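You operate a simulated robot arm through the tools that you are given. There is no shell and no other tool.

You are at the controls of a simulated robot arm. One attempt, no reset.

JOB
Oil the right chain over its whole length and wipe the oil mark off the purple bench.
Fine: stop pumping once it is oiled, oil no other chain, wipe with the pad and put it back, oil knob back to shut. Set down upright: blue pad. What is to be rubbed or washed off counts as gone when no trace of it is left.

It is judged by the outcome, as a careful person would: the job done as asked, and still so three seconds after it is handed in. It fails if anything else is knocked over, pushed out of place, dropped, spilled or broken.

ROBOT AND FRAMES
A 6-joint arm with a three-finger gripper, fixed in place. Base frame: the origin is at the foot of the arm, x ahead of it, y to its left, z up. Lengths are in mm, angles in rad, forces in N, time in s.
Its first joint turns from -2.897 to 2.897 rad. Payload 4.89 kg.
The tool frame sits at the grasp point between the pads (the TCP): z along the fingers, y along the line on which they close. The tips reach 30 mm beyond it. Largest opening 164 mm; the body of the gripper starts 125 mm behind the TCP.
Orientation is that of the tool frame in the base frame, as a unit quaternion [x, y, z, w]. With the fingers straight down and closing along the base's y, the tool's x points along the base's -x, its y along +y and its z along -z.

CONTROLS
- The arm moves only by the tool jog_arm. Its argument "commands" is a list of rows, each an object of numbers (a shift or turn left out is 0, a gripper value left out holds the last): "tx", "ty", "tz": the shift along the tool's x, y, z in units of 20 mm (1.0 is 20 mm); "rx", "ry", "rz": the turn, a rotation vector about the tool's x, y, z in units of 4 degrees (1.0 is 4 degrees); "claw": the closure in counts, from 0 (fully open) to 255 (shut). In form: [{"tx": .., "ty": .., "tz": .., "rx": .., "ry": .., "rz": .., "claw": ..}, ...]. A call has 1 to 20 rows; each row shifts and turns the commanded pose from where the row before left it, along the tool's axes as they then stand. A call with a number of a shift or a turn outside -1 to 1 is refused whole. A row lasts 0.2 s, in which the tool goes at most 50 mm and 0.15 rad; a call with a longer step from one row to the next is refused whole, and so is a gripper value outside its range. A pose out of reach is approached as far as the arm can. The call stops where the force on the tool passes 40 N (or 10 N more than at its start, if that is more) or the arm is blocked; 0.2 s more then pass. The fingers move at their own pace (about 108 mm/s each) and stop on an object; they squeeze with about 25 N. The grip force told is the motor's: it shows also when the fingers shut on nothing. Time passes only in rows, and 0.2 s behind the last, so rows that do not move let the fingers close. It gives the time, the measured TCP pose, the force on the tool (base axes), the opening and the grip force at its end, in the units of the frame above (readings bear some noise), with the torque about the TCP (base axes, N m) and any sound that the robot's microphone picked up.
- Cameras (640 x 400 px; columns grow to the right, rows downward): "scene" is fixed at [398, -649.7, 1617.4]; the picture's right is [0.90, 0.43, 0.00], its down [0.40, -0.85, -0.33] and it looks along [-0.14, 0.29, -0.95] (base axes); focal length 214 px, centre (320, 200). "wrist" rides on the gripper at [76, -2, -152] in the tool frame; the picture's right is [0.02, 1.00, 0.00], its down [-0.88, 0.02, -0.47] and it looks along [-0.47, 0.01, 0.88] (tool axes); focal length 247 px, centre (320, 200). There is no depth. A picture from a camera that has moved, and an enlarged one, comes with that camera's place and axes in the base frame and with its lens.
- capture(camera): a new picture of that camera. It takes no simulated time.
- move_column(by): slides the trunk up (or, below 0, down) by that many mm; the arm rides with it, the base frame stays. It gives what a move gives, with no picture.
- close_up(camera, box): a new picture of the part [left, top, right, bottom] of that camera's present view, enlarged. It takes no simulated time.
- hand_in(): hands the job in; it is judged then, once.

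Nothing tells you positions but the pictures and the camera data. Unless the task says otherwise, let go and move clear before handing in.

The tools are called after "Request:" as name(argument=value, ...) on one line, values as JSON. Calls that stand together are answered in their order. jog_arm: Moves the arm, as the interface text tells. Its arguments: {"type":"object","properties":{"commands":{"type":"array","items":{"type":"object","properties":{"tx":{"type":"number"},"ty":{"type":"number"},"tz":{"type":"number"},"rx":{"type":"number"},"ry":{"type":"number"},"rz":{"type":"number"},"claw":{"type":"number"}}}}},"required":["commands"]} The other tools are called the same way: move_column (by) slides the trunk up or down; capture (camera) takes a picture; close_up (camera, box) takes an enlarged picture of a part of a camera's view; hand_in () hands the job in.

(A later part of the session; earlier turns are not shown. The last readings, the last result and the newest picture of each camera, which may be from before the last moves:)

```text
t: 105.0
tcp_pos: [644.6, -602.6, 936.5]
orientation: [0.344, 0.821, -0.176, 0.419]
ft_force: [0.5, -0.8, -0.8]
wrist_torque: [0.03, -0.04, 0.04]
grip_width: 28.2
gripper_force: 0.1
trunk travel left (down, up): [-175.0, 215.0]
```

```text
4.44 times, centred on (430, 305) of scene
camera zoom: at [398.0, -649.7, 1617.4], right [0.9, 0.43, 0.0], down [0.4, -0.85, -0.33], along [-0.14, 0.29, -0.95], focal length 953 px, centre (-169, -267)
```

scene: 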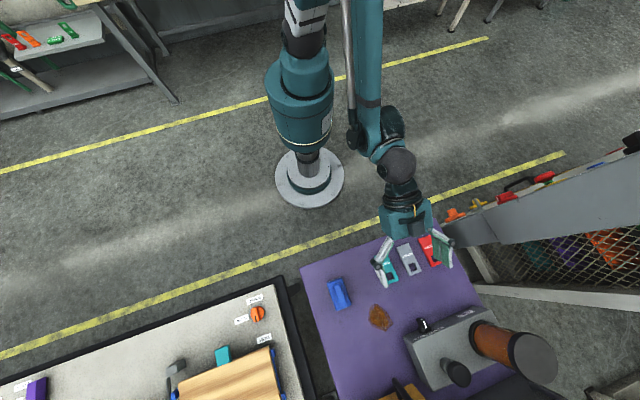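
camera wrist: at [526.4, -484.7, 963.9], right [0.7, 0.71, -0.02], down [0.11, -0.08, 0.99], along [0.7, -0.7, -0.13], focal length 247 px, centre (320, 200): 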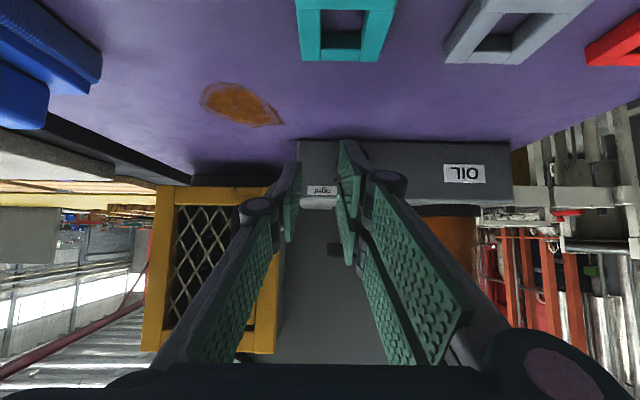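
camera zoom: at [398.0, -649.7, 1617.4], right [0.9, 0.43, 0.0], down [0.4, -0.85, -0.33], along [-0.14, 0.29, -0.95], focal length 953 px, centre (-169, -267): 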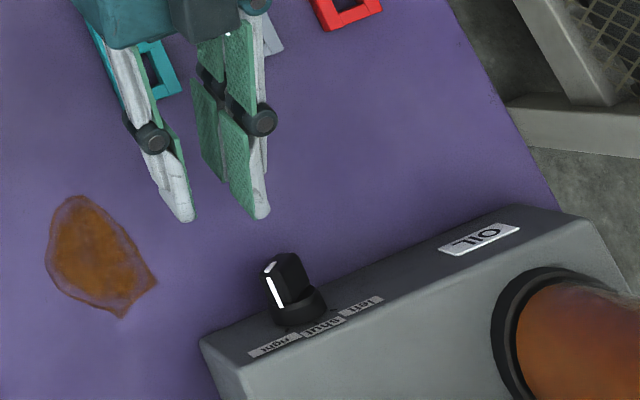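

The knob now points at "right". Next I'll rise in front of the plunger and take a precise look before pumping.

Request:
jog_arm(commands=[{"tx": -0.725, "tz": -0.525, "ty": 0.2325}, {"tx": -0.725, "tz": -0.525, "ty": 0.2325}, {"tx": -0.725, "tz": -0.525, "ty": 0.2325}, {"tx": -0.725, "tz": -0.525, "ty": 0.2325}, {"tx": -0.725, "tz": -0.525, "ty": 0.2325}, {"tx": -0.725, "tz": -0.525, "ty": 0.2325}, {"tx": -0.725, "tz": -0.525, "ty": 0.2325}, {"tx": -0.725, "tz": -0.525, "ty": 0.2325, "claw": 150}])

Request:
capture(camera="wrist")

Request:
close_up(camera="wrist", box=[260, 80, 420, 220])

Request:
close_up(camera="scene", box=[395, 300, 500, 400])

```text
t: 106.8
tcp_pos: [672.4, -577.3, 1080.4]
orientation: [0.344, 0.821, -0.175, 0.42]
ft_force: [-0.1, -0.8, 0.0]
wrist_torque: [0.04, 0.01, 0.01]
grip_width: 67.5
gripper_force: 0.0
trunk travel left (down, up): [-175.0, 215.0]
```

```text
taken
camera wrist: at [552.9, -458.4, 1108.3], right [0.7, 0.71, -0.02], down [0.11, -0.08, 0.99], along [0.7, -0.7, -0.13], focal length 247 px, centre (320, 200)
```

wrist: 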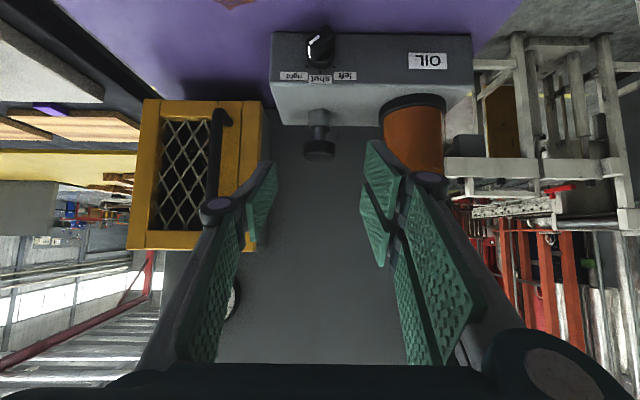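

```text
2.86 times, centred on (340, 150) of wrist
camera zoom: at [552.9, -458.4, 1108.3], right [0.7, 0.71, -0.02], down [0.11, -0.08, 0.99], along [0.7, -0.7, -0.13], focal length 706 px, centre (263, 343)
```

zoom: 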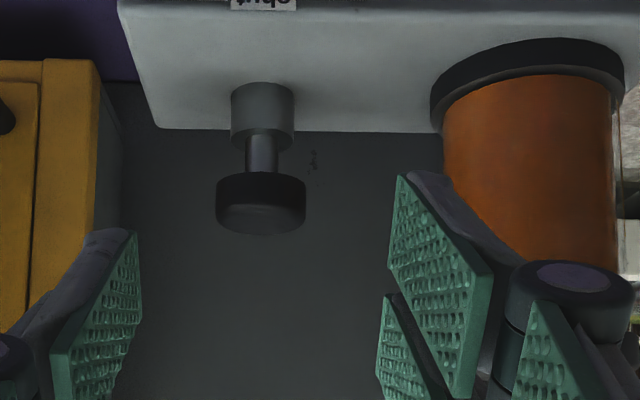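

```text
4.00 times, centred on (448, 350) of scene
camera zoom: at [398.0, -649.7, 1617.4], right [0.9, 0.43, 0.0], down [0.4, -0.85, -0.33], along [-0.14, 0.29, -0.95], focal length 858 px, centre (-190, -400)
```

zoom: 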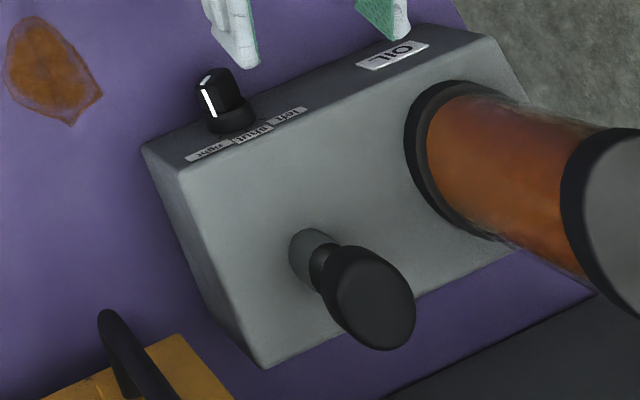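

The cap top centre is at about f=1068, u=76, z=994. I'll steepen the tool to about 40° from vertical, close the fingers and move above the cap.

Request:
jog_arm(commands=[{"ry": 0.9, "claw": 255}, {"ry": 0.9}, {"ry": 0.9}, {"ry": 0.9}, {"tx": -0.744, "tz": 0.787}, {"tx": -0.744, "tz": 0.787}, {"tx": -0.744, "tz": 0.787}, {"tx": -0.744, "tz": 0.787}, {"tx": -0.744, "tz": 0.787}, {"tx": -0.744, "tz": 0.787}])

Request:
capture(camera="wrist")

Request:
capture(camera="scene")

```text
t: 109.0
tcp_pos: [762.4, -669.2, 1064.0]
orientation: [0.364, 0.867, -0.131, 0.313]
ft_force: [-0.8, -0.2, 0.8]
wrist_torque: [-0.02, 0.0, 0.0]
grip_width: 0.3
gripper_force: 24.9
trunk travel left (down, up): [-175.0, 215.0]
```

```text
taken
camera wrist: at [651.2, -559.5, 1132.7], right [0.7, 0.71, -0.01], down [0.28, -0.25, 0.93], along [0.66, -0.65, -0.37], focal length 247 px, centre (320, 200)
```

wrist: 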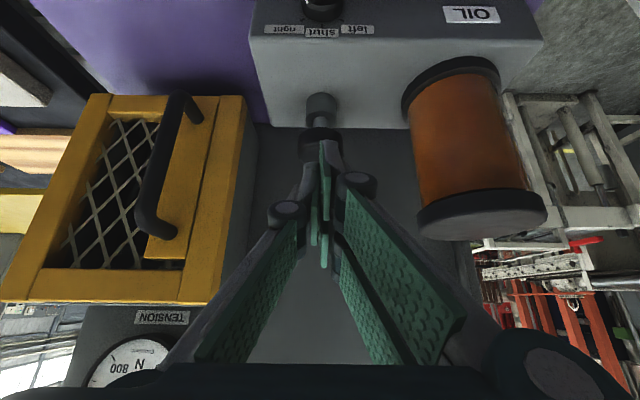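

```text
taken
```

scene: 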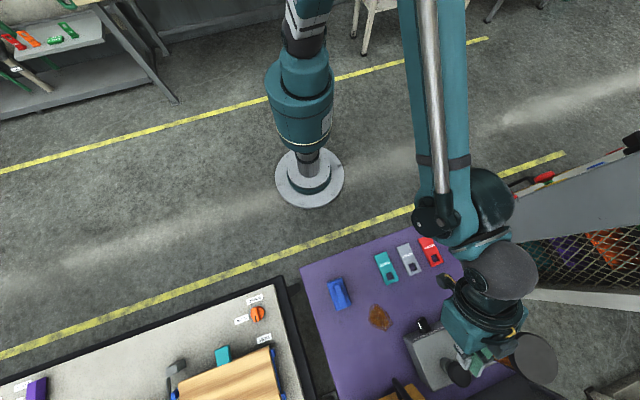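

Request:
jog_arm(commands=[{"tx": -0.765, "tz": 0.775}, {"tx": -0.765, "tz": 0.775}])

Request:
capture(camera="wrist")

Request:
close_up(camera="wrist", box=[260, 60, 400, 200])

Request:
close_up(camera="scene", box=[395, 300, 540, 400])

```text
t: 109.7
tcp_pos: [791.6, -699.2, 1059.2]
orientation: [0.364, 0.867, -0.131, 0.314]
ft_force: [-0.2, 1.2, 0.8]
wrist_torque: [0.0, -0.04, -0.04]
grip_width: 0.2
gripper_force: 25.0
trunk travel left (down, up): [-175.0, 215.0]
```

```text
taken
camera wrist: at [681.2, -590.3, 1127.7], right [0.7, 0.71, -0.01], down [0.27, -0.25, 0.93], along [0.66, -0.65, -0.37], focal length 247 px, centre (320, 200)
```

wrist: 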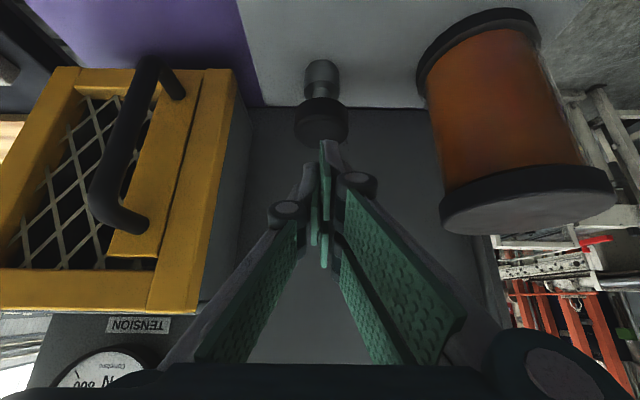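

```text
2.86 times, centred on (330, 130) of wrist
camera zoom: at [681.2, -590.3, 1127.7], right [0.7, 0.71, -0.01], down [0.27, -0.25, 0.93], along [0.66, -0.65, -0.37], focal length 706 px, centre (291, 400)
```

zoom: 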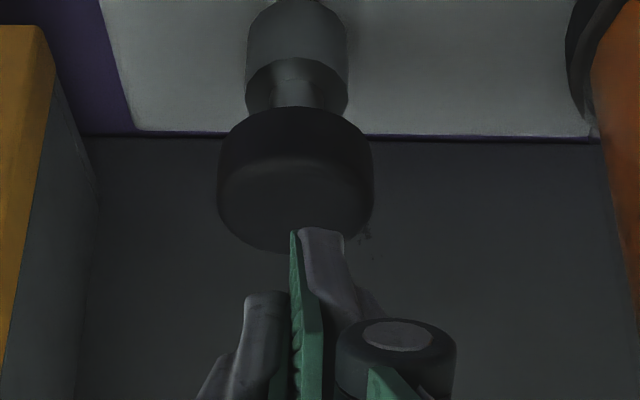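

```text
4.00 times, centred on (468, 350) of scene
camera zoom: at [398.0, -649.7, 1617.4], right [0.9, 0.43, 0.0], down [0.4, -0.85, -0.33], along [-0.14, 0.29, -0.95], focal length 858 px, centre (-270, -400)
```

zoom: 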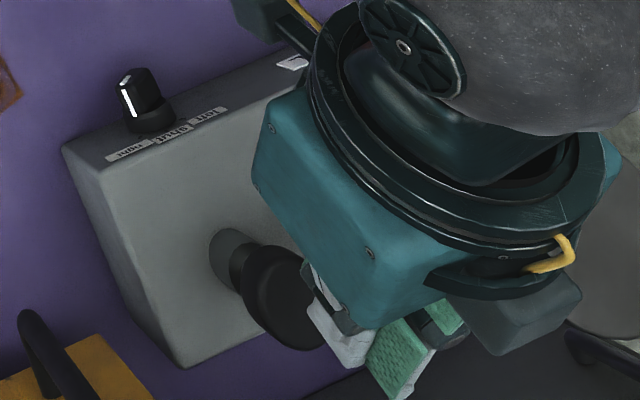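

Aligned over the cap. I'll go down in small steps and watch the force for contact.

Request:
jog_arm(commands=[{"tx": 0.128, "tz": 0.154}, {"tx": 0.128, "tz": 0.154}, {"tx": 0.128, "tz": 0.154}, {"tx": 0.128, "tz": 0.154}, {"tx": 0.128, "tz": 0.154}])

Request:
close_up(camera="wrist", box=[260, 60, 400, 200])

```text
t: 110.8
tcp_pos: [791.7, -698.9, 1039.1]
orientation: [0.364, 0.867, -0.131, 0.314]
ft_force: [-0.2, -0.1, 0.0]
wrist_torque: [-0.02, 0.04, -0.02]
grip_width: 0.0
gripper_force: 24.8
trunk travel left (down, up): [-175.0, 215.0]
```

```text
2.86 times, centred on (330, 130) of wrist
camera zoom: at [681.3, -589.6, 1108.5], right [0.7, 0.71, -0.01], down [0.28, -0.26, 0.93], along [0.66, -0.65, -0.38], focal length 706 px, centre (291, 400)
```

zoom: 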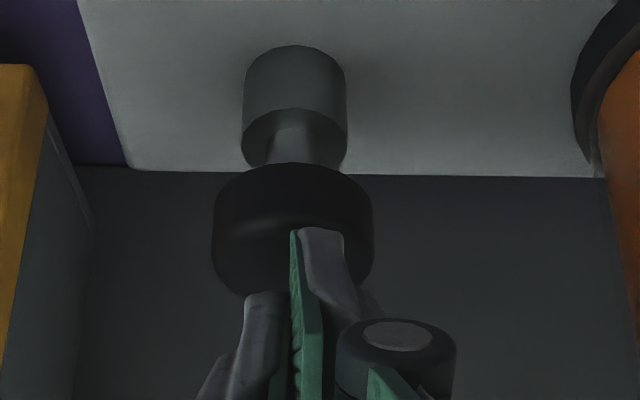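

Request:
jog_arm(commands=[{"tx": 0.064, "tz": 0.077}, {"tx": 0.064, "tz": 0.077}, {"tx": 0.064, "tz": 0.077}, {"tx": 0.064, "tz": 0.077}, {"tx": 0.064, "tz": 0.077}])

```text
t: 112.0
tcp_pos: [791.8, -699.0, 1029.2]
orientation: [0.364, 0.867, -0.131, 0.313]
ft_force: [0.2, -0.3, 0.9]
wrist_torque: [0.01, -0.01, 0.0]
grip_width: 0.0
gripper_force: 25.2
trunk travel left (down, up): [-175.0, 215.0]
```

Request:
jog_arm(commands=[{"tx": 0.064, "tz": 0.077}, {"tx": 0.064, "tz": 0.077}, {"tx": 0.064, "tz": 0.077}])

Request:
close_up(camera="wrist", box=[260, 60, 400, 200])

```text
t: 112.8
tcp_pos: [791.0, -698.9, 1024.4]
orientation: [0.364, 0.867, -0.131, 0.313]
ft_force: [-0.3, 0.3, 2.5]
wrist_torque: [0.03, 0.01, 0.01]
grip_width: 0.0
gripper_force: 24.6
trunk travel left (down, up): [-175.0, 215.0]
```

```text
2.86 times, centred on (330, 130) of wrist
camera zoom: at [681.3, -589.1, 1092.7], right [0.7, 0.71, -0.01], down [0.28, -0.25, 0.93], along [0.66, -0.65, -0.37], focal length 706 px, centre (291, 400)
```

zoom: 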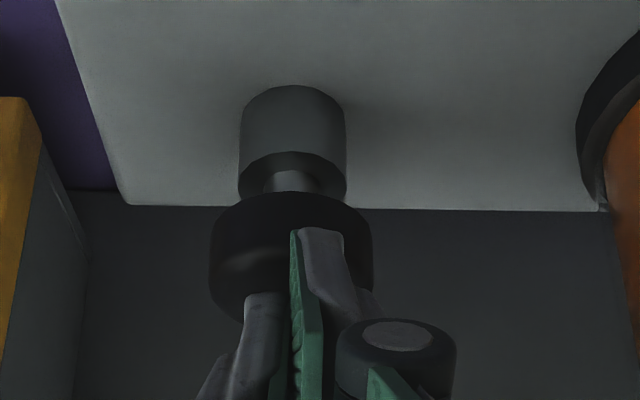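

Request:
jog_arm(commands=[{"tx": 0.064, "tz": 0.077}, {"tx": 0.064, "tz": 0.077}, {"tx": 0.064, "tz": 0.077}, {"tx": 0.064, "tz": 0.077}, {"tx": 0.064, "tz": 0.077}])

Request:
close_up(camera="wrist", box=[260, 60, 400, 200])

```text
t: 114.0
tcp_pos: [791.3, -698.0, 1014.0]
orientation: [0.364, 0.867, -0.131, 0.313]
ft_force: [-3.7, 5.8, 5.3]
wrist_torque: [0.15, 0.14, -0.02]
grip_width: 0.0
gripper_force: 25.0
trunk travel left (down, up): [-175.0, 215.0]
```

```text
2.86 times, centred on (330, 130) of wrist
camera zoom: at [681.2, -588.7, 1082.8], right [0.7, 0.71, -0.01], down [0.28, -0.25, 0.93], along [0.66, -0.65, -0.37], focal length 706 px, centre (291, 400)
```

zoom: 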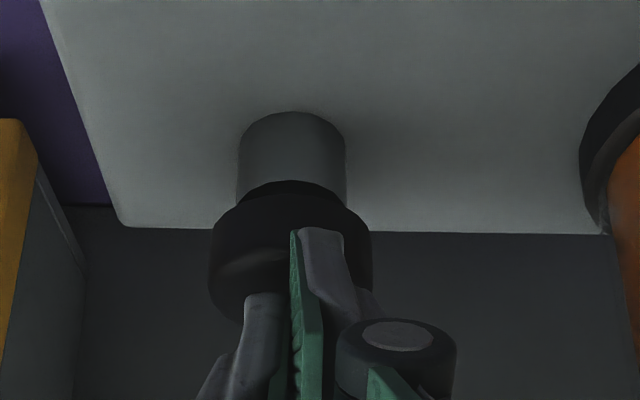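

The plunger is going down with the tool at low force. I'll press on to the bottom of the stroke.

Request:
jog_arm(commands=[{"tx": 0.064, "tz": 0.077}, {"tx": 0.064, "tz": 0.077}, {"tx": 0.064, "tz": 0.077}, {"tx": 0.064, "tz": 0.077}])

Request:
close_up(camera="wrist", box=[260, 60, 400, 200])

```text
t: 115.0
tcp_pos: [791.7, -697.7, 1007.3]
orientation: [0.364, 0.867, -0.132, 0.315]
ft_force: [-4.1, 8.8, 28.7]
wrist_torque: [0.35, 0.14, -0.01]
grip_width: 0.0
gripper_force: 25.1
trunk travel left (down, up): [-175.0, 215.0]
```

```text
2.86 times, centred on (330, 130) of wrist
camera zoom: at [680.8, -588.4, 1076.8], right [0.7, 0.71, -0.01], down [0.27, -0.25, 0.93], along [0.66, -0.65, -0.37], focal length 706 px, centre (291, 400)
```

zoom: 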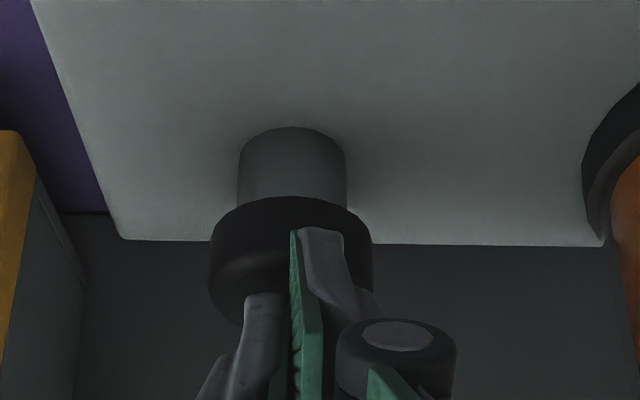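

The plunger has bottomed out, so that's stroke 1. I'll lift off and check that it springs back, then go and see how much of the chain one stroke oils.

Request:
jog_arm(commands=[{"tx": -0.128, "tz": -0.154}, {"tx": -0.128, "tz": -0.154}, {"tx": -0.128, "tz": -0.154}, {"tx": -0.128, "tz": -0.154}, {"tx": -0.128, "tz": -0.154}, {"tx": -0.128, "tz": -0.154}, {"tx": -0.128, "tz": -0.154}])

Request:
close_up(camera="wrist", box=[260, 60, 400, 200])

```text
t: 116.7
tcp_pos: [792.3, -699.7, 1034.4]
orientation: [0.364, 0.867, -0.131, 0.313]
ft_force: [0.1, 0.3, 0.3]
wrist_torque: [0.0, 0.04, -0.03]
grip_width: 0.0
gripper_force: 24.9
trunk travel left (down, up): [-175.0, 215.0]
```

```text
2.86 times, centred on (330, 130) of wrist
camera zoom: at [682.0, -589.6, 1103.1], right [0.7, 0.71, -0.01], down [0.28, -0.26, 0.93], along [0.66, -0.65, -0.38], focal length 706 px, centre (291, 400)
```

zoom: 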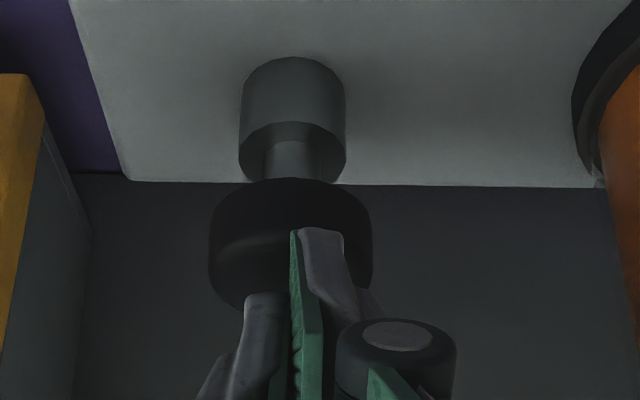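

It springs back. I'll retreat and go look at the chain.

Request:
jog_arm(commands=[{"tx": -0.64, "tz": -0.768}, {"tx": -0.64, "tz": -0.768}, {"tx": -0.64, "tz": -0.768}, {"tx": 0.768, "tz": -0.64}, {"tx": 0.768, "tz": -0.64}, {"tx": 0.768, "tz": -0.64}, {"tx": 0.768, "tz": -0.64}, {"tx": 0.768, "tz": -0.64}, {"tx": 0.768, "tz": -0.64}, {"tx": 0.768, "tz": -0.64}, {"tx": 0.768, "tz": -0.64}, {"tx": 0.768, "tz": -0.64}, {"tx": 0.768, "tz": -0.64}, {"tx": 0.768, "tz": -0.64}, {"tx": 0.768, "tz": -0.64}, {"tx": 0.768, "tz": -0.64}, {"tx": 0.768, "tz": -0.64}, {"tx": 0.768, "tz": -0.64}, {"tx": 0.768, "tz": -0.64}, {"tx": 0.768, "tz": -0.64}])

Request:
move_column(by=200)

Request:
jog_arm(commands=[{"rx": -0.669, "rz": -0.803}, {"rx": -0.669, "rz": -0.803}, {"rx": -0.669, "rz": -0.803}, {"rx": -0.669, "rz": -0.803}, {"rx": -0.669, "rz": -0.803}, {"rx": -0.669, "rz": -0.803}, {"rx": -0.669, "rz": -0.803}, {"rx": -0.669, "rz": -0.803}, {"rx": -0.669, "rz": -0.803}, {"rx": -0.669, "rz": -0.803}, {"rx": -0.669, "rz": -0.803}, {"ty": 1}, {"ty": 1}, {"ty": 1}, {"ty": 1}, {"ty": 1}, {"ty": 1}, {"ty": 1}, {"ty": 1}, {"ty": 1}])

Request:
jog_arm(commands=[{"ty": 1, "ry": -1}, {"ty": 1, "ry": -1}, {"ty": 1, "ry": -1}, {"ty": 1, "ry": -1}, {"ty": 1, "ry": -1}, {"ry": -1}, {"ry": -1}, {"ry": -1}])

Request:
capture(camera="wrist")

```text
t: 120.8
tcp_pos: [552.2, -454.9, 1094.9]
orientation: [0.364, 0.868, -0.13, 0.313]
ft_force: [-0.3, -0.9, -0.4]
wrist_torque: [0.05, 0.04, -0.04]
grip_width: 0.0
gripper_force: 24.5
trunk travel left (down, up): [-175.0, 215.0]
```

```text
t: 123.0
tcp_pos: [553.5, -454.6, 1295.3]
orientation: [0.364, 0.868, -0.13, 0.313]
ft_force: [0.4, -0.3, 0.0]
wrist_torque: [0.04, 0.0, 0.02]
grip_width: 0.0
gripper_force: 25.3
trunk travel left (down, up): [-375.0, 15.0]
```

```text
t: 127.2
tcp_pos: [550.5, -274.1, 1295.9]
orientation: [-0.003, 0.94, 0.003, 0.341]
ft_force: [-0.7, 0.6, 0.3]
wrist_torque: [0.0, -0.01, 0.02]
grip_width: 0.1
gripper_force: 24.7
trunk travel left (down, up): [-375.0, 15.0]
```

```text
t: 129.0
tcp_pos: [552.2, -175.8, 1296.2]
orientation: [-0.002, 0.81, 0.003, 0.587]
ft_force: [0.0, 0.1, -1.0]
wrist_torque: [0.02, -0.01, 0.02]
grip_width: 0.1
gripper_force: 24.8
trunk travel left (down, up): [-375.0, 15.0]
```

```text
taken
camera wrist: at [383.0, -179.2, 1271.1], right [-0.01, 1.0, -0.02], down [-0.18, 0.02, 0.98], along [0.98, 0.02, 0.18], focal length 247 px, centre (320, 200)
```

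wrist: 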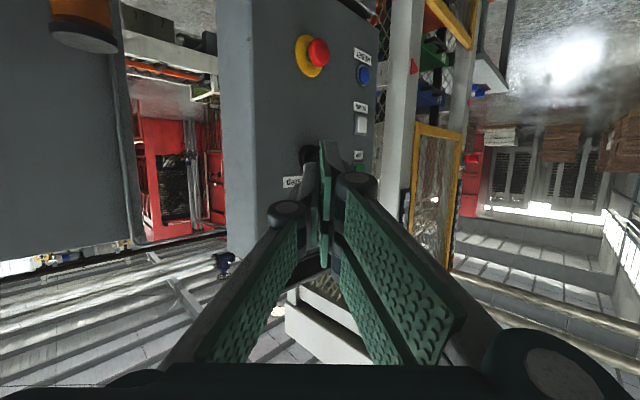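

Request:
close_up(camera="wrist", box=[370, 160, 470, 300])

Request:
close_up(camera="wrist", box=[385, 170, 425, 250])

```text
2.86 times, centred on (420, 230) of wrist
camera zoom: at [383.0, -179.2, 1271.1], right [-0.01, 1.0, -0.02], down [-0.18, 0.02, 0.98], along [0.98, 0.02, 0.18], focal length 706 px, centre (34, 114)
```

zoom: 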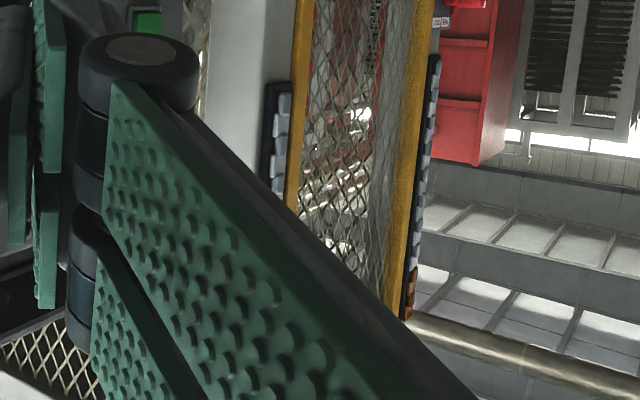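

```text
5.00 times, centred on (405, 210) of wrist
camera zoom: at [383.0, -179.2, 1271.1], right [-0.01, 1.0, -0.02], down [-0.18, 0.02, 0.98], along [0.98, 0.02, 0.18], focal length 1235 px, centre (-105, 150)
```

zoom: 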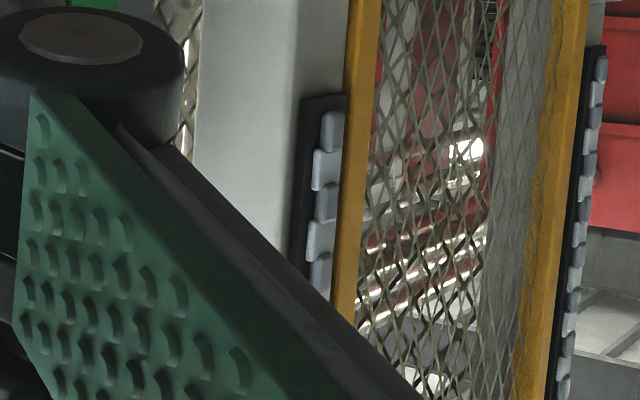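

Request:
jog_arm(commands=[{"ty": 1, "claw": 0}, {"ty": 1}, {"ty": 1}, {"ty": 1}, {"ty": 1}, {"ty": 1}, {"ty": 1}, {"ty": 1}, {"ty": 1}, {"ty": 1}])

Request:
capture(camera="wrist")

Request:
close_up(camera="wrist", box=[310, 150, 430, 300])

```text
t: 131.2
tcp_pos: [550.8, 24.4, 1296.8]
orientation: [-0.003, 0.81, 0.004, 0.586]
ft_force: [0.1, 0.6, -0.1]
wrist_torque: [0.0, -0.01, 0.03]
grip_width: 164.1
gripper_force: 0.1
trunk travel left (down, up): [-375.0, 15.0]
```

```text
taken
camera wrist: at [382.3, 20.5, 1271.5], right [-0.01, 1.0, -0.02], down [-0.17, 0.02, 0.98], along [0.98, 0.02, 0.17], focal length 247 px, centre (320, 200)
```

wrist: 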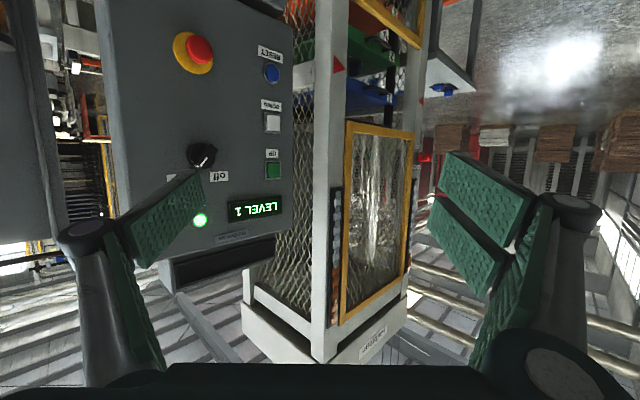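

```text
2.67 times, centred on (370, 225) of wrist
camera zoom: at [382.3, 20.5, 1271.5], right [-0.01, 1.0, -0.02], down [-0.17, 0.02, 0.98], along [0.98, 0.02, 0.17], focal length 659 px, centre (187, 133)
```

zoom: 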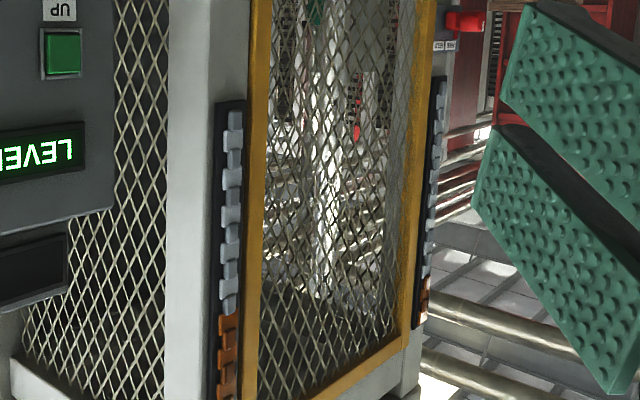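

One stroke extended the brown length on the right chain. I'll enlarge it to count links.

Request:
close_up(camera="wrist", box=[310, 180, 370, 340])

Request:
close_up(camera="wrist", box=[315, 250, 355, 330])

```text
2.50 times, centred on (340, 260) of wrist
camera zoom: at [382.3, 20.5, 1271.5], right [-0.01, 1.0, -0.02], down [-0.17, 0.02, 0.98], along [0.98, 0.02, 0.17], focal length 617 px, centre (270, 50)
```

zoom: 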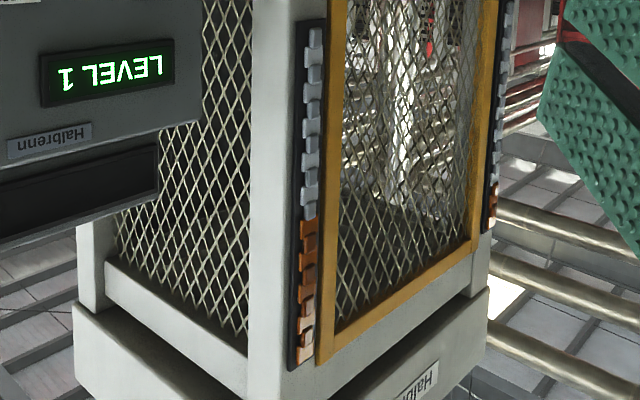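

```text
5.00 times, centred on (335, 290) of wrist
camera zoom: at [382.3, 20.5, 1271.5], right [-0.01, 1.0, -0.02], down [-0.17, 0.02, 0.98], along [0.98, 0.02, 0.17], focal length 1235 px, centre (245, -250)
```

zoom: 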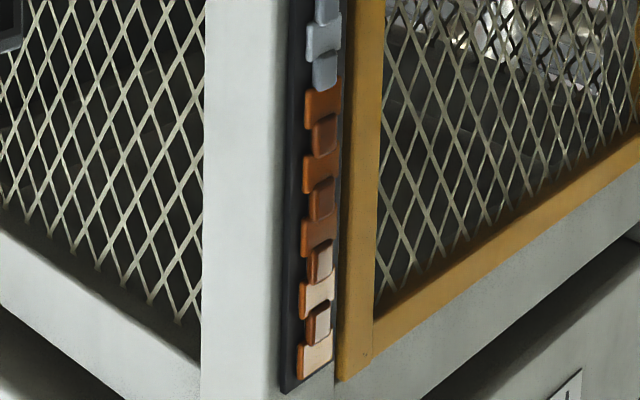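

The right chain went from 4 to 9 brown half-links out of 20, about 5 per stroke. I'll go back for two more strokes and check again before a final one.

Request:
jog_arm(commands=[{"ty": -1, "ry": 1, "claw": 255}, {"ty": -1, "ry": 1}, {"ty": -1, "ry": 1}, {"ty": -1, "ry": 1}, {"ty": -1, "ry": 1}, {"ty": -1, "ry": 1}, {"ty": -1, "ry": 1}, {"ty": -1, "ry": 1}, {"ty": -1}, {"ty": -1}, {"ty": -1}, {"ty": -1}, {"ty": -1}, {"ty": -1}, {"ty": -1}, {"ty": -1}, {"ty": -1}, {"ty": -1}, {"ty": -1}, {"ty": -1}])

Request:
jog_arm(commands=[{"ty": -1}, {"ty": -1}, {"ty": -1}, {"ty": -1}, {"rx": 0.669, "rz": 0.803}, {"rx": 0.669, "rz": 0.803}, {"rx": 0.669, "rz": 0.803}, {"rx": 0.669, "rz": 0.803}, {"rx": 0.669, "rz": 0.803}, {"rx": 0.669, "rz": 0.803}, {"rx": 0.669, "rz": 0.803}, {"rx": 0.669, "rz": 0.803}, {"rx": 0.669, "rz": 0.803}, {"rx": 0.669, "rz": 0.803}, {"rx": 0.669, "rz": 0.803}])

Request:
move_column(by=-200)

```text
t: 135.4
tcp_pos: [552.8, -373.3, 1295.1]
orientation: [-0.004, 0.94, 0.002, 0.341]
ft_force: [-0.6, 0.6, 0.1]
wrist_torque: [-0.03, -0.03, -0.04]
grip_width: 0.0
gripper_force: 24.8
trunk travel left (down, up): [-375.0, 15.0]
```

```text
t: 138.6
tcp_pos: [553.7, -455.6, 1295.8]
orientation: [0.364, 0.867, -0.131, 0.313]
ft_force: [0.0, -0.5, -0.4]
wrist_torque: [-0.01, -0.03, 0.0]
grip_width: 0.3
gripper_force: 25.3
trunk travel left (down, up): [-375.0, 15.0]
```

```text
t: 140.8
tcp_pos: [553.1, -455.7, 1094.5]
orientation: [0.364, 0.867, -0.131, 0.313]
ft_force: [0.5, -1.1, 0.0]
wrist_torque: [0.01, -0.02, 0.05]
grip_width: 0.0
gripper_force: 25.2
trunk travel left (down, up): [-175.0, 215.0]
```

Request:
jog_arm(commands=[{"tx": -0.768, "tz": 0.64}, {"tx": -0.768, "tz": 0.64}, {"tx": -0.768, "tz": 0.64}, {"tx": -0.768, "tz": 0.64}, {"tx": -0.768, "tz": 0.64}, {"tx": -0.768, "tz": 0.64}, {"tx": -0.768, "tz": 0.64}, {"tx": -0.768, "tz": 0.64}, {"tx": -0.768, "tz": 0.64}, {"tx": -0.768, "tz": 0.64}, {"tx": -0.768, "tz": 0.64}, {"tx": -0.768, "tz": 0.64}, {"tx": -0.768, "tz": 0.64}, {"tx": -0.768, "tz": 0.64}, {"tx": -0.768, "tz": 0.64}, {"tx": -0.768, "tz": 0.64}, {"tx": -0.768, "tz": 0.64}])

Request:
jog_arm(commands=[{"tx": 0.64, "tz": 0.768}, {"tx": 0.64, "tz": 0.768}, {"tx": 0.64, "tz": 0.768}])

Request:
close_up(camera="wrist", box=[260, 60, 400, 200])

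```text
t: 144.4
tcp_pos: [793.6, -697.7, 1098.2]
orientation: [0.364, 0.867, -0.131, 0.313]
ft_force: [-0.4, 0.8, 0.3]
wrist_torque: [0.0, 0.02, 0.01]
grip_width: 0.0
gripper_force: 25.0
trunk travel left (down, up): [-175.0, 215.0]
```

```text
t: 145.2
tcp_pos: [792.4, -697.3, 1034.6]
orientation: [0.364, 0.867, -0.131, 0.314]
ft_force: [-1.0, 0.2, 0.0]
wrist_torque: [0.02, 0.0, 0.02]
grip_width: 0.2
gripper_force: 24.8
trunk travel left (down, up): [-175.0, 215.0]
```

```text
2.86 times, centred on (330, 130) of wrist
camera zoom: at [682.2, -587.4, 1104.5], right [0.7, 0.71, -0.01], down [0.28, -0.25, 0.93], along [0.66, -0.65, -0.37], focal length 706 px, centre (291, 400)
```

zoom: 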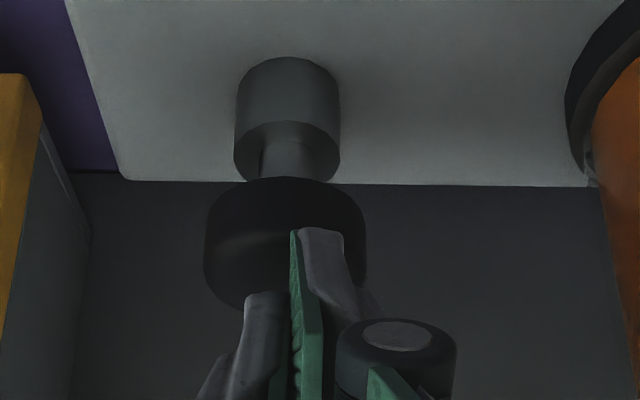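

Request:
jog_arm(commands=[{"tx": 0.128, "tz": 0.154}, {"tx": 0.128, "tz": 0.154}, {"tx": 0.128, "tz": 0.154}, {"tx": 0.128, "tz": 0.154}, {"tx": 0.128, "tz": 0.154}, {"tx": 0.128, "tz": 0.154}, {"tx": 0.128, "tz": 0.154}, {}])

Request:
close_up(camera="wrist", box=[260, 60, 400, 200])

```text
t: 147.0
tcp_pos: [790.9, -696.8, 1007.0]
orientation: [0.364, 0.867, -0.131, 0.315]
ft_force: [-0.9, 7.4, 16.8]
wrist_torque: [0.24, 0.0, 0.03]
grip_width: 0.0
gripper_force: 25.1
trunk travel left (down, up): [-175.0, 215.0]
```

```text
2.86 times, centred on (330, 130) of wrist
camera zoom: at [680.7, -587.3, 1076.5], right [0.7, 0.71, -0.01], down [0.27, -0.25, 0.93], along [0.66, -0.65, -0.37], focal length 706 px, centre (291, 400)
```

zoom: 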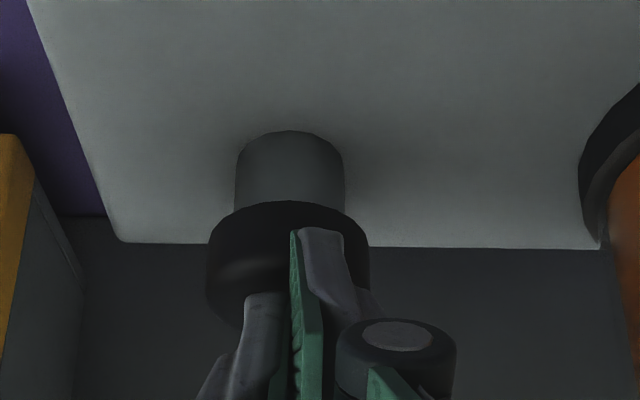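

Stroke 2 is done. I'll lift to reset it and do stroke 3.

Request:
jog_arm(commands=[{"tx": -0.128, "tz": -0.154}, {"tx": -0.128, "tz": -0.154}, {"tx": -0.128, "tz": -0.154}, {"tx": -0.128, "tz": -0.154}, {"tx": -0.128, "tz": -0.154}, {"tx": -0.128, "tz": -0.154}, {"tx": -0.128, "tz": -0.154}, {}])

Request:
jog_arm(commands=[{"tx": 0.128, "tz": 0.154}, {"tx": 0.128, "tz": 0.154}, {"tx": 0.128, "tz": 0.154}, {"tx": 0.128, "tz": 0.154}, {"tx": 0.128, "tz": 0.154}, {"tx": 0.128, "tz": 0.154}, {"tx": 0.128, "tz": 0.154}, {}])

Request:
jog_arm(commands=[{"tx": -0.128, "tz": -0.154}, {"tx": -0.128, "tz": -0.154}, {"tx": -0.128, "tz": -0.154}, {"tx": -0.128, "tz": -0.154}, {"tx": -0.128, "tz": -0.154}, {"tx": -0.128, "tz": -0.154}, {"tx": -0.128, "tz": -0.154}, {"tx": -0.64, "tz": -0.768}, {"tx": -0.64, "tz": -0.768}, {"tx": -0.64, "tz": -0.768}])

```text
t: 148.8
tcp_pos: [793.5, -698.2, 1036.0]
orientation: [0.363, 0.867, -0.13, 0.314]
ft_force: [0.6, -0.8, -0.5]
wrist_torque: [-0.01, 0.02, -0.02]
grip_width: 0.0
gripper_force: 24.7
trunk travel left (down, up): [-175.0, 215.0]
```

```text
t: 150.6
tcp_pos: [791.4, -695.8, 1008.1]
orientation: [0.364, 0.867, -0.13, 0.315]
ft_force: [-3.9, 5.1, 18.8]
wrist_torque: [0.17, 0.1, 0.01]
grip_width: 0.0
gripper_force: 24.9
trunk travel left (down, up): [-175.0, 215.0]
```

```text
t: 152.8
tcp_pos: [792.9, -697.9, 1095.4]
orientation: [0.364, 0.867, -0.131, 0.314]
ft_force: [0.0, -0.6, 0.2]
wrist_torque: [0.0, 0.0, 0.02]
grip_width: 0.1
gripper_force: 25.1
trunk travel left (down, up): [-175.0, 215.0]
```

Three strokes so far. Back to check the chain.

Request:
jog_arm(commands=[{"tx": 0.768, "tz": -0.64}, {"tx": 0.768, "tz": -0.64}, {"tx": 0.768, "tz": -0.64}, {"tx": 0.768, "tz": -0.64}, {"tx": 0.768, "tz": -0.64}, {"tx": 0.768, "tz": -0.64}, {"tx": 0.768, "tz": -0.64}, {"tx": 0.768, "tz": -0.64}, {"tx": 0.768, "tz": -0.64}, {"tx": 0.768, "tz": -0.64}, {"tx": 0.768, "tz": -0.64}, {"tx": 0.768, "tz": -0.64}, {"tx": 0.768, "tz": -0.64}, {"tx": 0.768, "tz": -0.64}, {"tx": 0.768, "tz": -0.64}, {"tx": 0.768, "tz": -0.64}, {"tx": 0.768, "tz": -0.64}])

Request:
move_column(by=200)

Request:
jog_arm(commands=[{"rx": -0.669, "rz": -0.803, "claw": 0}, {"rx": -0.669, "rz": -0.803}, {"rx": -0.669, "rz": -0.803}, {"rx": -0.669, "rz": -0.803}, {"rx": -0.669, "rz": -0.803}, {"rx": -0.669, "rz": -0.803}, {"rx": -0.669, "rz": -0.803}, {"rx": -0.669, "rz": -0.803}, {"rx": -0.669, "rz": -0.803}, {"rx": -0.669, "rz": -0.803}, {"rx": -0.669, "rz": -0.803}, {"ty": 1}, {"ty": 1}, {"ty": 1}, {"ty": 1}, {"ty": 1}, {"ty": 1}, {"ty": 1}, {"ty": 1}, {"ty": 1}])

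Request:
jog_arm(commands=[{"ty": 1, "ry": -1}, {"ty": 1, "ry": -1}, {"ty": 1, "ry": -1}, {"ty": 1, "ry": -1}, {"ty": 1, "ry": -1}, {"ty": 1, "ry": -1}, {"ty": 1, "ry": -1}, {"ty": 1, "ry": -1}, {"ty": 1}, {"ty": 1}, {"ty": 1}, {"ty": 1}, {"ty": 1}, {"ty": 1}, {"ty": 1}])

Request:
close_up(camera="wrist", box=[310, 180, 430, 340])

Request:
close_up(camera="wrist", box=[315, 180, 355, 260])

Request:
close_up(camera="wrist", box=[315, 250, 355, 330])

```text
t: 156.4
tcp_pos: [553.2, -453.6, 1096.8]
orientation: [0.364, 0.867, -0.131, 0.313]
ft_force: [-0.1, -0.7, 0.3]
wrist_torque: [0.01, 0.04, 0.01]
grip_width: 0.0
gripper_force: 25.0
trunk travel left (down, up): [-175.0, 215.0]
```

```text
t: 158.6
tcp_pos: [554.9, -454.8, 1298.2]
orientation: [0.364, 0.867, -0.13, 0.313]
ft_force: [0.4, 0.1, -0.3]
wrist_torque: [0.04, 0.01, -0.03]
grip_width: 0.1
gripper_force: 25.6
trunk travel left (down, up): [-375.0, 15.0]
```

```text
t: 162.8
tcp_pos: [550.3, -274.5, 1296.1]
orientation: [-0.004, 0.94, 0.003, 0.341]
ft_force: [-0.1, -0.1, 0.2]
wrist_torque: [0.03, -0.04, -0.01]
grip_width: 164.2
gripper_force: 0.2
trunk travel left (down, up): [-375.0, 15.0]
```

```text
t: 166.0
tcp_pos: [550.6, 24.8, 1299.9]
orientation: [-0.003, 0.81, 0.003, 0.586]
ft_force: [0.6, -0.4, -0.4]
wrist_torque: [0.03, -0.04, -0.02]
grip_width: 164.2
gripper_force: 0.1
trunk travel left (down, up): [-375.0, 15.0]
```

```text
2.50 times, centred on (370, 260) of wrist
camera zoom: at [382.0, 21.3, 1275.3], right [-0.01, 1.0, -0.02], down [-0.17, 0.02, 0.98], along [0.98, 0.02, 0.17], focal length 617 px, centre (195, 50)
```

zoom: 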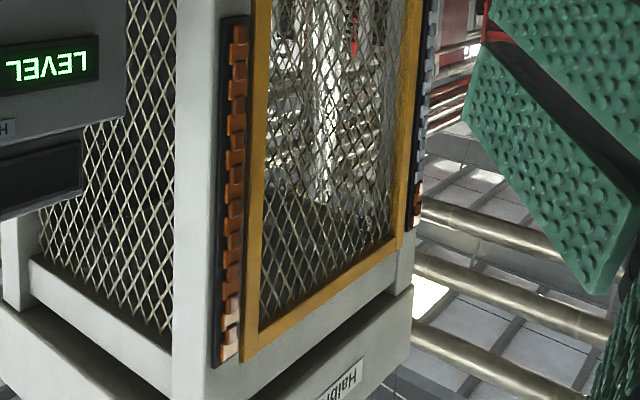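

```text
5.00 times, centred on (335, 220) of wrist
camera zoom: at [382.0, 21.3, 1275.3], right [-0.01, 1.0, -0.02], down [-0.17, 0.02, 0.98], along [0.98, 0.02, 0.17], focal length 1235 px, centre (245, 100)
```

zoom: 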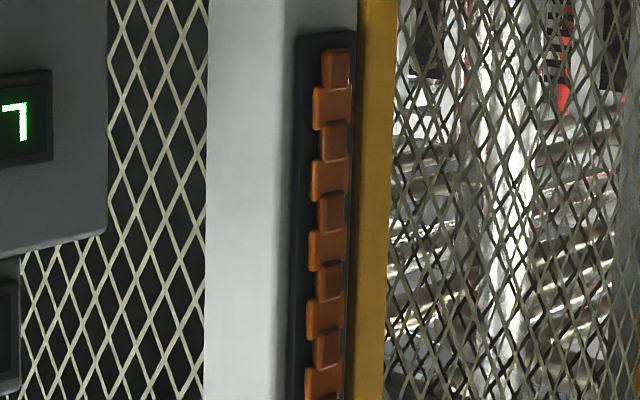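

```text
5.00 times, centred on (335, 290) of wrist
camera zoom: at [382.0, 21.3, 1275.3], right [-0.01, 1.0, -0.02], down [-0.17, 0.02, 0.98], along [0.98, 0.02, 0.17], focal length 1235 px, centre (245, -250)
```

zoom: 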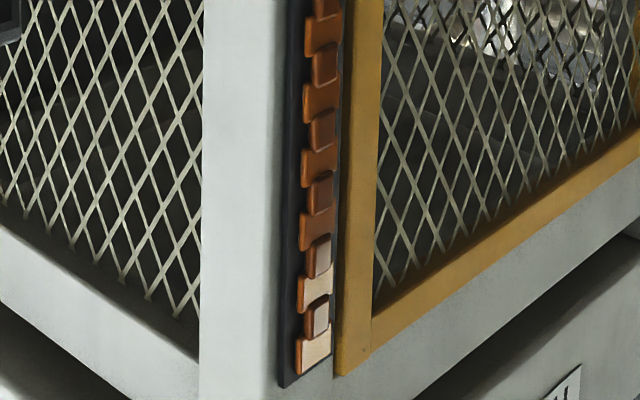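

The right chain is now brown over its full length (all 20 half-links) after three strokes, and the left chain is unchanged. Pumping is finished, so I'll return to turn the oil knob back to "shut".

Request:
jog_arm(commands=[{"ty": -1, "ry": 1, "claw": 175}, {"ty": -1, "ry": 1}, {"ty": -1, "ry": 1}, {"ty": -1, "ry": 1}, {"ty": -1, "ry": 1}, {"ty": -1, "ry": 1}, {"ty": -1, "ry": 1}, {"ty": -1, "ry": 1}, {"ty": -1}, {"ty": -1}, {"ty": -1}, {"ty": -1}, {"ty": -1}, {"ty": -1}, {"ty": -1}, {"ty": -1}, {"ty": -1}, {"ty": -1}, {"ty": -1}, {"ty": -1}])

Request:
jog_arm(commands=[{"ty": -1}, {"ty": -1}, {"ty": -1}, {"ty": -1}, {"rx": 0.669, "rz": 0.803}, {"rx": 0.669, "rz": 0.803}, {"rx": 0.669, "rz": 0.803}, {"rx": 0.669, "rz": 0.803}, {"rx": 0.669, "rz": 0.803}, {"rx": 0.669, "rz": 0.803}, {"rx": 0.669, "rz": 0.803}, {"rx": 0.669, "rz": 0.803}, {"rx": 0.669, "rz": 0.803}, {"rx": 0.669, "rz": 0.803}, {"rx": 0.669, "rz": 0.803}])

Request:
move_column(by=-200)

Request:
jog_arm(commands=[{"ry": -0.9}, {"ry": -0.9}, {"ry": -0.9}, {"ry": -0.9}, {"tx": 0.122, "tz": 0.956, "ty": -0.154}, {"tx": 0.122, "tz": 0.956, "ty": -0.154}, {"tx": 0.122, "tz": 0.956, "ty": -0.154}, {"tx": 0.122, "tz": 0.956, "ty": -0.154}, {"tx": 0.122, "tz": 0.956, "ty": -0.154}, {"tx": 0.122, "tz": 0.956, "ty": -0.154}, {"tx": 0.122, "tz": 0.956, "ty": -0.154}, {"tx": 0.122, "tz": 0.956, "ty": -0.154}, {"tx": 0.122, "tz": 0.956, "ty": -0.154}, {"tx": 0.122, "tz": 0.956, "ty": -0.154}, {"tx": 0.122, "tz": 0.956, "ty": -0.154}, {"tx": 0.122, "tz": 0.956, "ty": -0.154}])

Request:
capture(camera="wrist")

```text
t: 170.2
tcp_pos: [552.0, -374.1, 1298.1]
orientation: [-0.003, 0.94, 0.001, 0.341]
ft_force: [0.1, 1.6, 0.1]
wrist_torque: [-0.07, -0.01, -0.03]
grip_width: 51.7
gripper_force: 0.0
trunk travel left (down, up): [-375.0, 15.0]
```

```text
t: 173.4
tcp_pos: [554.4, -454.8, 1297.8]
orientation: [0.364, 0.867, -0.132, 0.313]
ft_force: [0.4, -0.6, -0.3]
wrist_torque: [0.02, 0.01, -0.05]
grip_width: 51.7
gripper_force: 0.0
trunk travel left (down, up): [-375.0, 15.0]
```

```text
t: 175.5
tcp_pos: [553.0, -454.0, 1097.4]
orientation: [0.364, 0.867, -0.131, 0.314]
ft_force: [-0.2, 0.2, 0.8]
wrist_torque: [-0.04, -0.01, 0.0]
grip_width: 51.5
gripper_force: 0.0
trunk travel left (down, up): [-175.0, 215.0]
```

```text
t: 178.9
tcp_pos: [645.7, -599.9, 939.7]
orientation: [0.345, 0.821, -0.176, 0.42]
ft_force: [-0.1, 0.1, 1.1]
wrist_torque: [-0.02, -0.01, -0.01]
grip_width: 51.6
gripper_force: 0.1
trunk travel left (down, up): [-175.0, 215.0]
```

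```text
taken
camera wrist: at [526.8, -482.6, 967.5], right [0.7, 0.71, -0.02], down [0.11, -0.08, 0.99], along [0.7, -0.7, -0.13], focal length 247 px, centre (320, 200)
```

wrist: 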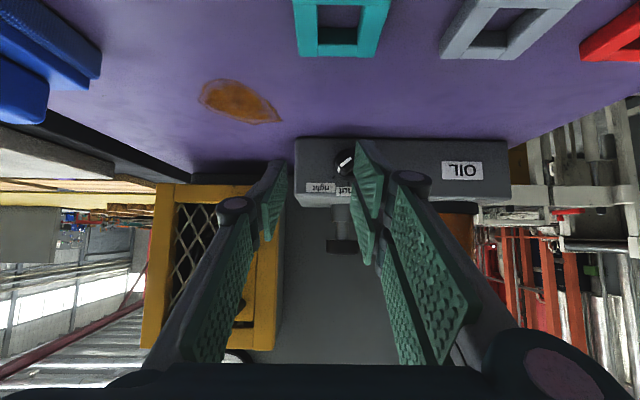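

Request:
jog_arm(commands=[{"rx": -0.586, "rz": 0.81, "claw": 205}, {"rx": -0.586, "rz": 0.81}, {"rx": -0.586, "rz": 0.81}, {"rx": -0.586, "rz": 0.81}, {"rx": -0.586, "rz": 0.81}, {"rx": -0.586, "rz": 0.81}, {"rx": -0.586, "rz": 0.81}, {"rx": -0.586, "rz": 0.81}, {"rx": -0.586, "rz": 0.81}, {"rx": -0.586, "rz": 0.81}, {"rx": -0.586, "rz": 0.81}, {"rx": -0.586, "rz": 0.81}, {"rx": -0.11, "rz": 0.154}])

Request:
jog_arm(commands=[{"tx": 0.363, "ty": -0.307, "tz": 0.768}, {"tx": 0.363, "ty": -0.307, "tz": 0.768}, {"tx": 0.363, "ty": -0.307, "tz": 0.768}])

Request:
capture(camera="wrist")

Request:
close_up(camera="wrist", box=[260, 110, 380, 230])

Request:
close_up(camera="scene", box=[380, 260, 480, 350])

```text
t: 181.7
tcp_pos: [645.3, -601.6, 940.0]
orientation: [0.487, 0.675, 0.18, 0.524]
ft_force: [0.3, 0.3, -0.5]
wrist_torque: [0.01, -0.01, -0.01]
grip_width: 32.2
gripper_force: 0.0
trunk travel left (down, up): [-175.0, 215.0]
```

```text
t: 182.5
tcp_pos: [677.2, -602.0, 897.0]
orientation: [0.487, 0.674, 0.179, 0.525]
ft_force: [-1.1, 0.4, 0.1]
wrist_torque: [0.03, 0.07, -0.03]
grip_width: 32.1
gripper_force: 0.0
trunk travel left (down, up): [-175.0, 215.0]
```

```text
taken
camera wrist: at [544.6, -498.7, 913.8], right [0.47, 0.48, 0.74], down [-0.43, -0.61, 0.67], along [0.77, -0.63, -0.08], focal length 247 px, centre (320, 200)
```

wrist: 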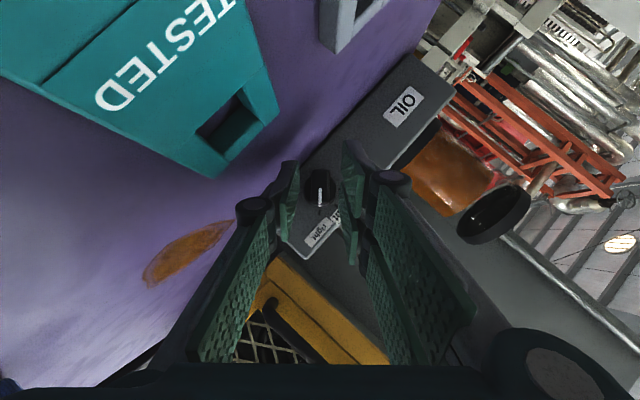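

```text
3.33 times, centred on (320, 170) of wrist
camera zoom: at [544.6, -498.7, 913.8], right [0.47, 0.48, 0.74], down [-0.43, -0.61, 0.67], along [0.77, -0.63, -0.08], focal length 823 px, centre (320, 300)
```

zoom: 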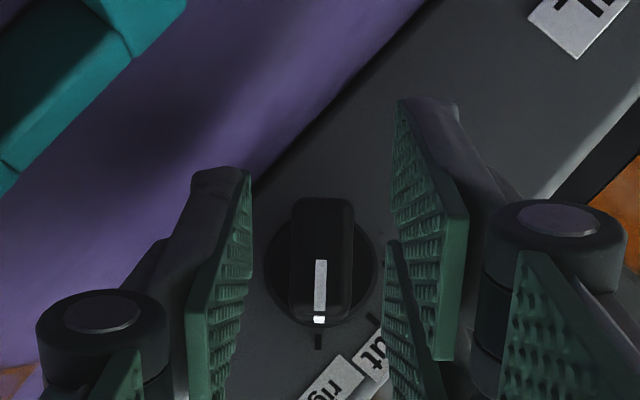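

```text
4.44 times, centred on (430, 305) of scene
camera zoom: at [398.0, -649.7, 1617.4], right [0.9, 0.43, 0.0], down [0.4, -0.85, -0.33], along [-0.14, 0.29, -0.95], focal length 953 px, centre (-169, -267)
```

zoom: 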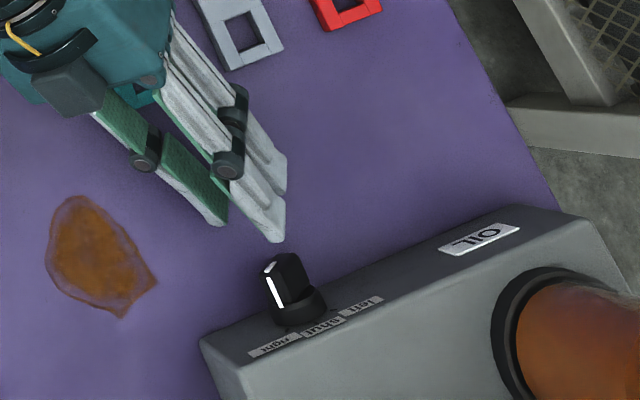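

Lined up with the ridge again. I'll advance 40 mm along the knob axis and grip.

Request:
jog_arm(commands=[{"tx": -0.586, "tz": 0.81}, {"tx": -0.586, "tz": 0.81}, {"claw": 235}, {"claw": 255}, {"claw": 255}, {"claw": 255}])

Request:
close_up(camera="wrist", box=[260, 110, 380, 230])

```text
t: 183.9
tcp_pos: [707.3, -631.4, 897.2]
orientation: [0.487, 0.675, 0.179, 0.524]
ft_force: [24.2, 12.4, 23.2]
wrist_torque: [0.41, -0.36, 1.29]
grip_width: 18.0
gripper_force: 44.9
trunk travel left (down, up): [-175.0, 215.0]
```

```text
3.33 times, centred on (320, 170) of wrist
camera zoom: at [572.9, -527.6, 914.7], right [0.47, 0.48, 0.74], down [-0.43, -0.61, 0.67], along [0.77, -0.63, -0.08], focal length 823 px, centre (320, 300)
```

zoom: 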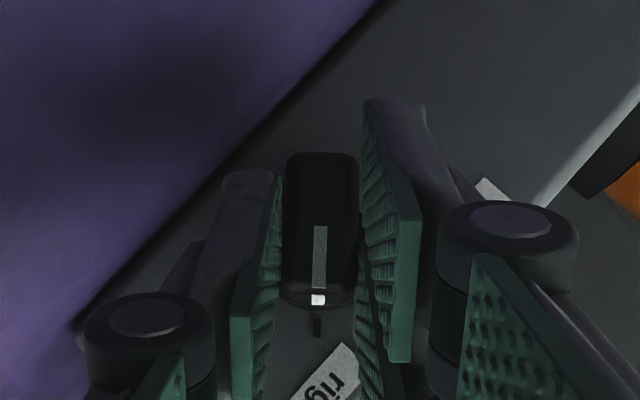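

Request:
jog_arm(commands=[{"ty": 0.1}, {}, {}])

```text
t: 184.7
tcp_pos: [707.0, -631.3, 896.9]
orientation: [0.488, 0.675, 0.178, 0.524]
ft_force: [5.7, 8.0, -2.2]
wrist_torque: [-0.05, -0.21, 0.04]
grip_width: 17.8
gripper_force: 44.9
trunk travel left (down, up): [-175.0, 215.0]
```

Request:
jog_arm(commands=[{"rx": 0.595, "rz": -0.8226, "ty": 0.0567}, {"rx": 0.595, "rz": -0.8226, "ty": 0.0567}, {"rx": 0.595, "rz": -0.8226, "ty": 0.0567}, {"rx": 0.595, "rz": -0.8226, "ty": 0.0567}, {"rx": 0.595, "rz": -0.8226, "ty": 0.0567}, {"rx": 0.595, "rz": -0.8226, "ty": 0.0567}])

Request:
close_up(camera="wrist", box=[260, 110, 380, 230])

```text
t: 186.1
tcp_pos: [709.6, -627.7, 901.5]
orientation: [0.426, 0.765, 0.001, 0.483]
ft_force: [-9.9, 7.0, 1.8]
wrist_torque: [-0.52, -0.43, -0.25]
grip_width: 17.9
gripper_force: 44.4
trunk travel left (down, up): [-175.0, 215.0]
```

```text
3.33 times, centred on (320, 170) of wrist
camera zoom: at [583.5, -517.1, 926.7], right [0.65, 0.65, 0.4], down [-0.19, -0.37, 0.91], along [0.74, -0.66, -0.12], focal length 823 px, centre (320, 300)
```

zoom: 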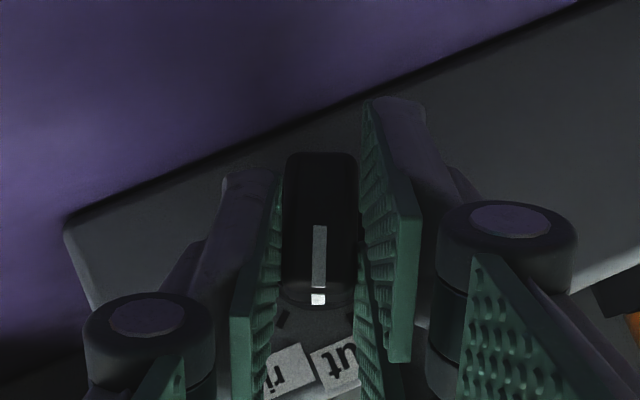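

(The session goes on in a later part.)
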